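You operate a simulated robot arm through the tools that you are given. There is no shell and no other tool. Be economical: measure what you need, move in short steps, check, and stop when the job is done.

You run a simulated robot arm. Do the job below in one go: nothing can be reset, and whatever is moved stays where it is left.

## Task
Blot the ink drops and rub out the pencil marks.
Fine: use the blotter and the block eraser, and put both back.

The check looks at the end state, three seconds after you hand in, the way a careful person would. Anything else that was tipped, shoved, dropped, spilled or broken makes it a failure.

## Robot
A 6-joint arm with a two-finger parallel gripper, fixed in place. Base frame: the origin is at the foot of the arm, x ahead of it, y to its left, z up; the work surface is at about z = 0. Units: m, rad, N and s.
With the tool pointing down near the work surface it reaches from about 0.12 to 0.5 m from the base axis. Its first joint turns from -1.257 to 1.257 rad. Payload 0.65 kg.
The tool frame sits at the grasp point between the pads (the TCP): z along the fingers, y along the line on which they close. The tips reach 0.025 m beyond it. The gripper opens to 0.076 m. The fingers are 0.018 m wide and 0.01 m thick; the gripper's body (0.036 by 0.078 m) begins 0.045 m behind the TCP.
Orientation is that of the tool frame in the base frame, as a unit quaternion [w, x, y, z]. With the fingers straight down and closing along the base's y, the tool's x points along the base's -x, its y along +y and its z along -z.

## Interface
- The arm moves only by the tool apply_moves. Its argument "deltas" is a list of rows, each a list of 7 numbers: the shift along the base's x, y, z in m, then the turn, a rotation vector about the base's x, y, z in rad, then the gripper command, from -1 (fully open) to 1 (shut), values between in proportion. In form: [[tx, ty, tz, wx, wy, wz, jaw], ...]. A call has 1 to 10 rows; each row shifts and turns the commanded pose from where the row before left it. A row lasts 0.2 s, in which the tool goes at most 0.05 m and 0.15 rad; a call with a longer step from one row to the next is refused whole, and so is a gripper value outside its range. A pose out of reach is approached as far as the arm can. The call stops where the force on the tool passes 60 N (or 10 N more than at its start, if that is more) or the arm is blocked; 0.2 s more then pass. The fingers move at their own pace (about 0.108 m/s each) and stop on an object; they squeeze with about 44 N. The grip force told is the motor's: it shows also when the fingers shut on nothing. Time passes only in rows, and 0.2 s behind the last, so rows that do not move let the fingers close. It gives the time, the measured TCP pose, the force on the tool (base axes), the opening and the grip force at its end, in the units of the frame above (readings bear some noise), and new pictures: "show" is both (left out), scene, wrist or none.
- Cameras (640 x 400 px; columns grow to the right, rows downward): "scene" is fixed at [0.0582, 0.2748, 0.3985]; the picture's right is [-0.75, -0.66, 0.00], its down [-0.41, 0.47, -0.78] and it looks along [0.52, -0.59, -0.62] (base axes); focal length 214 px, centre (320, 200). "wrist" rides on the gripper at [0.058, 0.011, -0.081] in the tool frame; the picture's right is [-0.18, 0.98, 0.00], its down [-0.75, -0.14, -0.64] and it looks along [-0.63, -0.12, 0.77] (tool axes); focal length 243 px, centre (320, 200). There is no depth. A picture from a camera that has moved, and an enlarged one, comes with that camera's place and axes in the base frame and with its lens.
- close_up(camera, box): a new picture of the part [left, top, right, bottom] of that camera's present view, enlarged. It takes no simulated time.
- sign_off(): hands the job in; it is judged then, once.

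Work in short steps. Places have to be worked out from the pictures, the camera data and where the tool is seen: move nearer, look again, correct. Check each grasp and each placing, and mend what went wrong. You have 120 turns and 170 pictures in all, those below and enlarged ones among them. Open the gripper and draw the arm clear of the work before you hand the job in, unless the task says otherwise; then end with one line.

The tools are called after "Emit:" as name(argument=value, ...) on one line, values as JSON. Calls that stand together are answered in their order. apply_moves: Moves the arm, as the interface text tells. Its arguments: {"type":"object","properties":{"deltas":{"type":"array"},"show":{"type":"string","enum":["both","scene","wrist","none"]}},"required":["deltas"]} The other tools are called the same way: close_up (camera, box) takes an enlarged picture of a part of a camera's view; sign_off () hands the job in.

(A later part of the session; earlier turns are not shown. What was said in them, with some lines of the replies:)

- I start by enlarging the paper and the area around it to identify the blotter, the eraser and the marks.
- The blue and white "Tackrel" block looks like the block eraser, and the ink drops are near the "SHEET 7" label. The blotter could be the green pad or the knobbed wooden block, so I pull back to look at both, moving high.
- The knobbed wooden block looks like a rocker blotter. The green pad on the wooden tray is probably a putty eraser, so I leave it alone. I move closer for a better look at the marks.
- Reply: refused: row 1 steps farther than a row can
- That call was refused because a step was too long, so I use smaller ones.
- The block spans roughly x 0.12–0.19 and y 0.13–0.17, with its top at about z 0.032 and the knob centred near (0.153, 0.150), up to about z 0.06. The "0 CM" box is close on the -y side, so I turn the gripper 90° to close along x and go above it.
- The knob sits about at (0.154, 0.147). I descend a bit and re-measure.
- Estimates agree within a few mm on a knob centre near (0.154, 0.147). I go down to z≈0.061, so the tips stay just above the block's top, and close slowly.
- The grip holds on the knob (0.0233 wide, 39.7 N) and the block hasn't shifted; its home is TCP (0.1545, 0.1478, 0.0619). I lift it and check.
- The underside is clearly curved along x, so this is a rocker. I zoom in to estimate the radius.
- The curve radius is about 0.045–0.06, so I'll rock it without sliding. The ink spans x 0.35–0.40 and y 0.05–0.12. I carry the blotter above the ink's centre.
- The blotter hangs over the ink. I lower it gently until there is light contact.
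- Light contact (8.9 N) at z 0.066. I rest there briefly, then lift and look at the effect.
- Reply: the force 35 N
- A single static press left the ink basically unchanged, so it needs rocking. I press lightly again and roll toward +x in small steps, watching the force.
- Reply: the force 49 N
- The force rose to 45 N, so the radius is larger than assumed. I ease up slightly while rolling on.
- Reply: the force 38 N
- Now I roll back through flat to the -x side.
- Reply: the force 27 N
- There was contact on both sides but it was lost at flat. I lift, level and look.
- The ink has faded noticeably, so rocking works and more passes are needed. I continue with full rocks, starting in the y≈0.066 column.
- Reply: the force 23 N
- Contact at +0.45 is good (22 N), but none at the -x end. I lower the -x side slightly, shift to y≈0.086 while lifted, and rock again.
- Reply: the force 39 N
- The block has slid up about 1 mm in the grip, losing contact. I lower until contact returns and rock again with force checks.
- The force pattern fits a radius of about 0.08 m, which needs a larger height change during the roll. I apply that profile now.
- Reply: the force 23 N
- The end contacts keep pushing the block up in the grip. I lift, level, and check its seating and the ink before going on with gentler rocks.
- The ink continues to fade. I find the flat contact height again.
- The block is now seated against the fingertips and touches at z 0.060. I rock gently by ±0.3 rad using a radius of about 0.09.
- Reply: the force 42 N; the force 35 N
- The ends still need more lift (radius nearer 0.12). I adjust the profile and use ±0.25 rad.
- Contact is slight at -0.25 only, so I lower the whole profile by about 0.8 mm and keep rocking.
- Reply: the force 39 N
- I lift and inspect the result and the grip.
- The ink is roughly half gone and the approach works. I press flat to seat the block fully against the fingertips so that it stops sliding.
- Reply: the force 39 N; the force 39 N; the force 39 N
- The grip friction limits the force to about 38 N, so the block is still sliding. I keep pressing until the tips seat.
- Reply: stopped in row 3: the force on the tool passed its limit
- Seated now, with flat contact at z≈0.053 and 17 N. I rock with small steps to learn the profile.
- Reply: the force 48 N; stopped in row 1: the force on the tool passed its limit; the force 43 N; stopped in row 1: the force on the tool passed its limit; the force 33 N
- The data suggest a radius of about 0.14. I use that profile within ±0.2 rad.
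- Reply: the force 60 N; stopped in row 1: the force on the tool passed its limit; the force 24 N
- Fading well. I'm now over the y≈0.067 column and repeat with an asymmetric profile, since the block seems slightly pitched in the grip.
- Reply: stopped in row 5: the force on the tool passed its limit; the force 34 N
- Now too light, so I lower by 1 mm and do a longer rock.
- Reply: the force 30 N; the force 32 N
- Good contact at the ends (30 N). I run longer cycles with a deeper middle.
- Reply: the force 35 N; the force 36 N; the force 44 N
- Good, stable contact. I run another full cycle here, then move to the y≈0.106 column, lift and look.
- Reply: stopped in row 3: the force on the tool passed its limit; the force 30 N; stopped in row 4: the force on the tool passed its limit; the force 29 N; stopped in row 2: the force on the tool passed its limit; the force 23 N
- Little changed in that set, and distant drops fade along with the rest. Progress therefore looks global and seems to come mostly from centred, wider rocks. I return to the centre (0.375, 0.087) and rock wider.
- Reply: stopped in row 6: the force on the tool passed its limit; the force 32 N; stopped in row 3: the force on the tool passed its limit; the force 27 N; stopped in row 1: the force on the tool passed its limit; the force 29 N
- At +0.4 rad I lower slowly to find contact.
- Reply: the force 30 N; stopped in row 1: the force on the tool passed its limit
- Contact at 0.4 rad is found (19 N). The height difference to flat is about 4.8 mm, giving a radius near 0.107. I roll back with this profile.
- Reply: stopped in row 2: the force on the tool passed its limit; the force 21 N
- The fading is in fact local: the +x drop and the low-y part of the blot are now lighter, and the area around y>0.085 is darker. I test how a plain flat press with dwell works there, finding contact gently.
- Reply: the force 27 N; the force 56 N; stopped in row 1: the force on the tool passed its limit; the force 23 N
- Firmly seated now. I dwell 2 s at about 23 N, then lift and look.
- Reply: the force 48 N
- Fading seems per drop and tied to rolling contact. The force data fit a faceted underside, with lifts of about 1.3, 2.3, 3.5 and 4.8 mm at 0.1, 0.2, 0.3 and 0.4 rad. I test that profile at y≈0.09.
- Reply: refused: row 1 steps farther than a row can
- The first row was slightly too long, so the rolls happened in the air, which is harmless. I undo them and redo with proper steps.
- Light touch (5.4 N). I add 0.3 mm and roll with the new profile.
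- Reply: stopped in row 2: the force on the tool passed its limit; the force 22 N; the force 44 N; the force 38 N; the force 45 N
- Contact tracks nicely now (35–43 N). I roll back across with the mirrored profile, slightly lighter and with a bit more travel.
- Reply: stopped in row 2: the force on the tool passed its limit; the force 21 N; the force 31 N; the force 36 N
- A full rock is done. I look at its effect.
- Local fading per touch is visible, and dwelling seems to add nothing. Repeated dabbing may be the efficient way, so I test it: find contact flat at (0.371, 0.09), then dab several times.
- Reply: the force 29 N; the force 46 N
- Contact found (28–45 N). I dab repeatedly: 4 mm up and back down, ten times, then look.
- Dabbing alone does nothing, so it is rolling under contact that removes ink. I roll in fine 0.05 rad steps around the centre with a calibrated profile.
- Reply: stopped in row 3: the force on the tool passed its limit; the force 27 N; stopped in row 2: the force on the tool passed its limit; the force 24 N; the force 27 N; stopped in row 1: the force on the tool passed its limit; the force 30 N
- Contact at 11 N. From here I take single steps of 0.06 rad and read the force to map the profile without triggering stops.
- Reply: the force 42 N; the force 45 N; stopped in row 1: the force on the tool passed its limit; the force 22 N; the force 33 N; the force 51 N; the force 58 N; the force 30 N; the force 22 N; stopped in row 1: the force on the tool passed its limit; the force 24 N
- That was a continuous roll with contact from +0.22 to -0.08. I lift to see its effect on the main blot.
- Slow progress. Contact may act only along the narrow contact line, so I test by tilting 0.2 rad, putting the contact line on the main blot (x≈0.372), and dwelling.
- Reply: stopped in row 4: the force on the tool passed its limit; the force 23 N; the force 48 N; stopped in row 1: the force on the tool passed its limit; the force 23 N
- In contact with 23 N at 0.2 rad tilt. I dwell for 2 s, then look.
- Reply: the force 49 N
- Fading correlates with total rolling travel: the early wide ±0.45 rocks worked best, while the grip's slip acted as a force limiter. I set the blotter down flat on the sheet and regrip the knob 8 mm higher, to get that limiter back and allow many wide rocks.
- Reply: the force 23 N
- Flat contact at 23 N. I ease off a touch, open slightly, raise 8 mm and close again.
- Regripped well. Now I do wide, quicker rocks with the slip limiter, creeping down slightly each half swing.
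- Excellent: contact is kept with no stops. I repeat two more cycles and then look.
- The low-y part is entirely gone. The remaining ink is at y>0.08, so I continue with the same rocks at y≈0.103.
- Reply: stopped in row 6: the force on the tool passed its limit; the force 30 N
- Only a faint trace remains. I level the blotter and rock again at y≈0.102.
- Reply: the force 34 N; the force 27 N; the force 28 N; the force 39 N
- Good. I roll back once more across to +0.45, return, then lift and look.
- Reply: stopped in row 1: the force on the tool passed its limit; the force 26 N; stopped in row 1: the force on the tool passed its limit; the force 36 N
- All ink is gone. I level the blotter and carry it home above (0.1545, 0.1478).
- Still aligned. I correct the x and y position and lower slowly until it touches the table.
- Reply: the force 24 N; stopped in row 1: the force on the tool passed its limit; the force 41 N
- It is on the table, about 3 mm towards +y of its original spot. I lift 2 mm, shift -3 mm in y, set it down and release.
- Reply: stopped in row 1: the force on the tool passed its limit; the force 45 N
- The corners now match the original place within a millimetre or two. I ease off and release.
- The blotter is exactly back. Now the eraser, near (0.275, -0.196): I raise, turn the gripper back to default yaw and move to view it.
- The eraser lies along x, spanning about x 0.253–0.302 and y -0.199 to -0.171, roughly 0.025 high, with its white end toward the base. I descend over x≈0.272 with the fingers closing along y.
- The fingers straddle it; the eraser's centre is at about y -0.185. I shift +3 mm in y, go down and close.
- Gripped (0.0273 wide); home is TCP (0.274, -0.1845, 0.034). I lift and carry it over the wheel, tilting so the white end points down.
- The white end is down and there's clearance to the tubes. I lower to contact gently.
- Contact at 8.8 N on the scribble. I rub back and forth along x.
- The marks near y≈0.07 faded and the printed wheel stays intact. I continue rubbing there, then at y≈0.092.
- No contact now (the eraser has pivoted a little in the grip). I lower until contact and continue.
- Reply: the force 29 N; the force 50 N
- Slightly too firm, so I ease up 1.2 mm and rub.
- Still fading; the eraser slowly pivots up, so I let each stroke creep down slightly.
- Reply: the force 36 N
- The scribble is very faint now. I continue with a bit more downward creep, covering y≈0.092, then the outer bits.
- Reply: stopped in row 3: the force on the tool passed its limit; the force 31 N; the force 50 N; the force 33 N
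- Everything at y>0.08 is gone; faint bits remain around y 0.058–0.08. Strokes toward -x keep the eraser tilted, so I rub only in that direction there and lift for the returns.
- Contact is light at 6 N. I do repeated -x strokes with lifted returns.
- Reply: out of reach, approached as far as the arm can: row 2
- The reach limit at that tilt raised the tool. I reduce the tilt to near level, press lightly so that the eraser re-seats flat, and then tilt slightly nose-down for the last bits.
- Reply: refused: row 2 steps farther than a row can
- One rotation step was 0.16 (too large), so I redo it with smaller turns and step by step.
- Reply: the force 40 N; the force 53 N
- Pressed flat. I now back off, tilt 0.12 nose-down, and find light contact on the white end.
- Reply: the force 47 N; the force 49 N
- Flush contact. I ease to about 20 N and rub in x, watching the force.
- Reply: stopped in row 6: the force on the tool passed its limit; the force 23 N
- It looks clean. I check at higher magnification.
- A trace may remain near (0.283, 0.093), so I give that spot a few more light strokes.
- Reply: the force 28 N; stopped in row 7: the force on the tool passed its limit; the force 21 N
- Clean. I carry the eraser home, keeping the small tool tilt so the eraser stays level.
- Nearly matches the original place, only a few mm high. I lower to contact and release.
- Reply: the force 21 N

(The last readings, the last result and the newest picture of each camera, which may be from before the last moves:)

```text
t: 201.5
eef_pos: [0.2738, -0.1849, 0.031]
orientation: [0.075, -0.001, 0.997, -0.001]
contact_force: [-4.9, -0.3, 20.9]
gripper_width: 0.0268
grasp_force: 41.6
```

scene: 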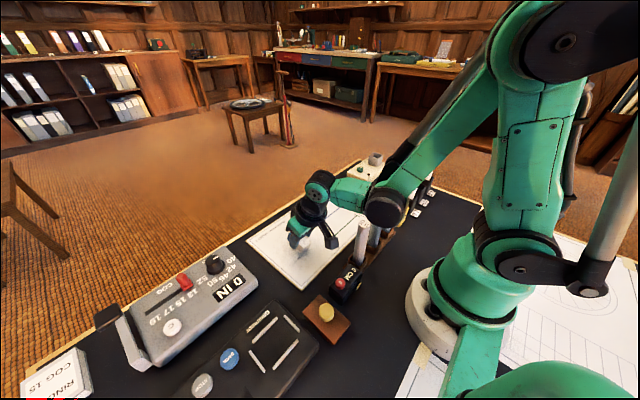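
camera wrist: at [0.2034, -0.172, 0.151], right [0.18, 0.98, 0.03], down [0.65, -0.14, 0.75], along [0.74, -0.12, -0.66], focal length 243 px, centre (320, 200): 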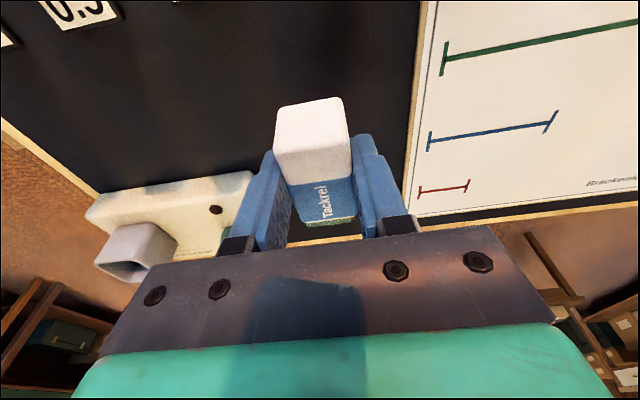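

Contact with the table (21 N). I press a hair so it sits flat, ease off, open and back away along the tool axis.

Emit:
apply_moves(deltas=[[0, 0, -0.0004, 0, 0, 0, 1], [0, 0, 0.0006, 0, 0, 0, 1], [0, 0, 0, 0, 0, 0, 0.1], [0, 0, 0, 0, 0, 0, -0.4], [0, 0, 0, 0, 0, 0, -0.4]], show="none")

Emit:
apply_moves(deltas=[[-0.003, 0, 0.02, 0, 0, 0, -0.4], [-0.006, 0, 0.04, 0, 0, 0, -0.4], [0, 0, 0.045, 0, 0.15, 0, -0.4], [0, 0, 0.04, 0, 0, 0, -0.4]], show="both")

Emit:
close_up(camera="scene", box=[340, 170, 420, 230])

```text
t: 202.7
eef_pos: [0.2746, -0.1856, 0.0303]
orientation: [0.075, -0.001, 0.997, 0.0]
contact_force: [0.2, 0.3, -0.3]
gripper_width: 0.0531
grasp_force: 0.1
```

```text
t: 203.7
eef_pos: [0.2633, -0.1862, 0.1801]
orientation: [-0.001, -0.001, 1.0, -0.001]
contact_force: [0.2, -0.6, 0.3]
gripper_width: 0.0532
grasp_force: 0.0
camera wrist: at [0.2046, -0.175, 0.2616], right [0.18, 0.98, 0.0], down [0.75, -0.14, 0.64], along [0.63, -0.12, -0.77], focal length 243 px, centre (320, 200)
```

scene: 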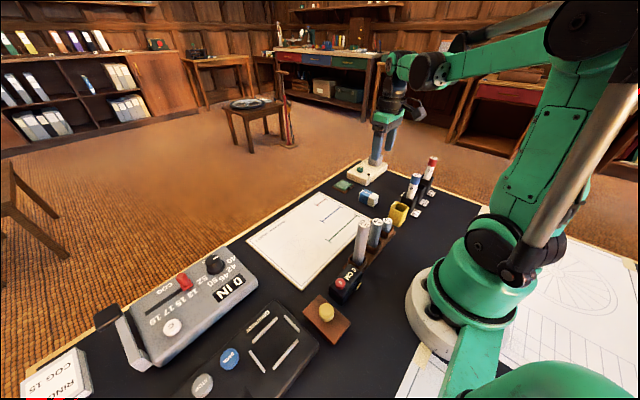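
wrist: 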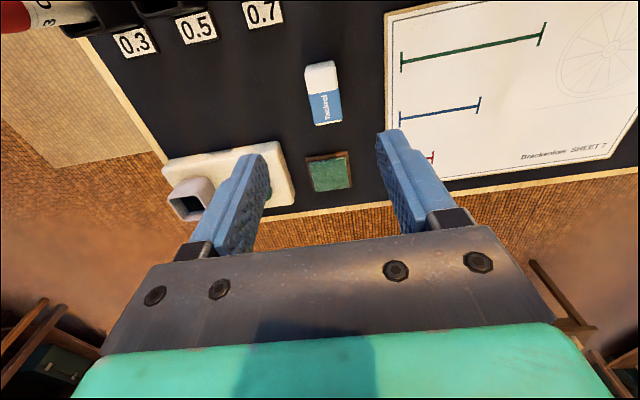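

```text
6.67 times, centred on (380, 200) of scene
camera zoom: at [0.0582, 0.2748, 0.3985], right [-0.75, -0.66, 0.0], down [-0.41, 0.47, -0.78], along [0.52, -0.59, -0.62], focal length 1430 px, centre (-80, 200)
```

zoom: 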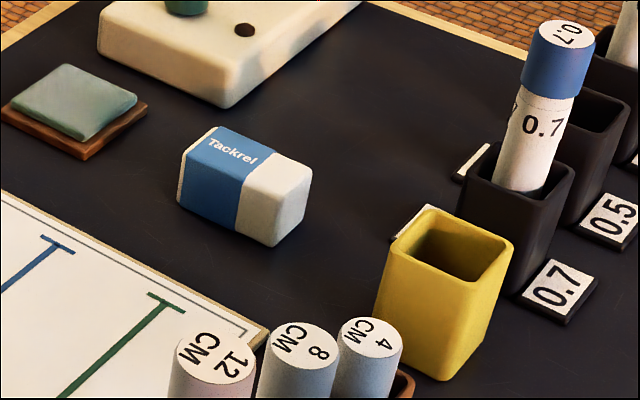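

The eraser is back within about 1 mm. I raise the arm clear and do a last check of the sheet.

Emit:
apply_moves(deltas=[[0, 0.02, 0.045, 0, 0, 0, -1], [0, 0.02, 0.045, 0, 0, 0, -1], [0, 0.045, 0.01, 0, 0, 0, -1], [0, 0.045, 0, 0, 0, 0, -1], [0, 0.045, 0, 0, 0, 0, -1], [0, 0.045, 0, 0, 0, 0, -1]], show="none")

Emit:
close_up(camera="wrist", box=[200, 0, 420, 140])

Emit:
close_up(camera="scene", box=[240, 150, 440, 350])

```text
t: 205.1
eef_pos: [0.2664, 0.0381, 0.2756]
orientation: [0.0, -0.001, 1.0, -0.002]
contact_force: [-0.8, -0.4, -0.1]
gripper_width: 0.0759
grasp_force: 0.1
```

```text
2.86 times, centred on (310, 70) of wrist
camera zoom: at [0.2076, 0.0488, 0.3566], right [0.18, 0.98, 0.0], down [0.75, -0.14, 0.64], along [0.63, -0.12, -0.77], focal length 693 px, centre (349, 571)
```

zoom: 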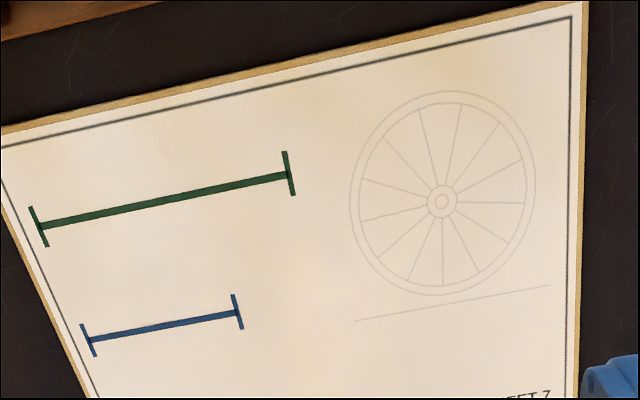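

```text
2.00 times, centred on (340, 250) of scene
camera zoom: at [0.0582, 0.2747, 0.3985], right [-0.75, -0.66, 0.0], down [-0.41, 0.47, -0.78], along [0.52, -0.59, -0.62], focal length 429 px, centre (280, 100)
```

zoom: 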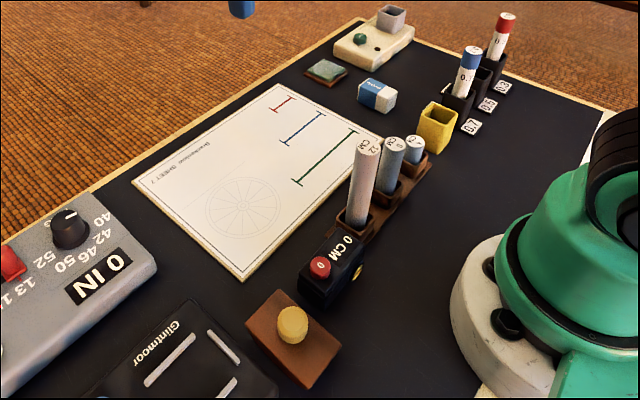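

The sheet is clean, both tools are back in place, the gripper is open and the arm is clear, so I hand in.

Emit:
sign_off()

```text
The job is handed in.
```

The ink drops and pencil marks are gone from the sheet, the printed wheel and lettering are intact, and the blotter and block eraser are back within a millimetre or two of where they were.
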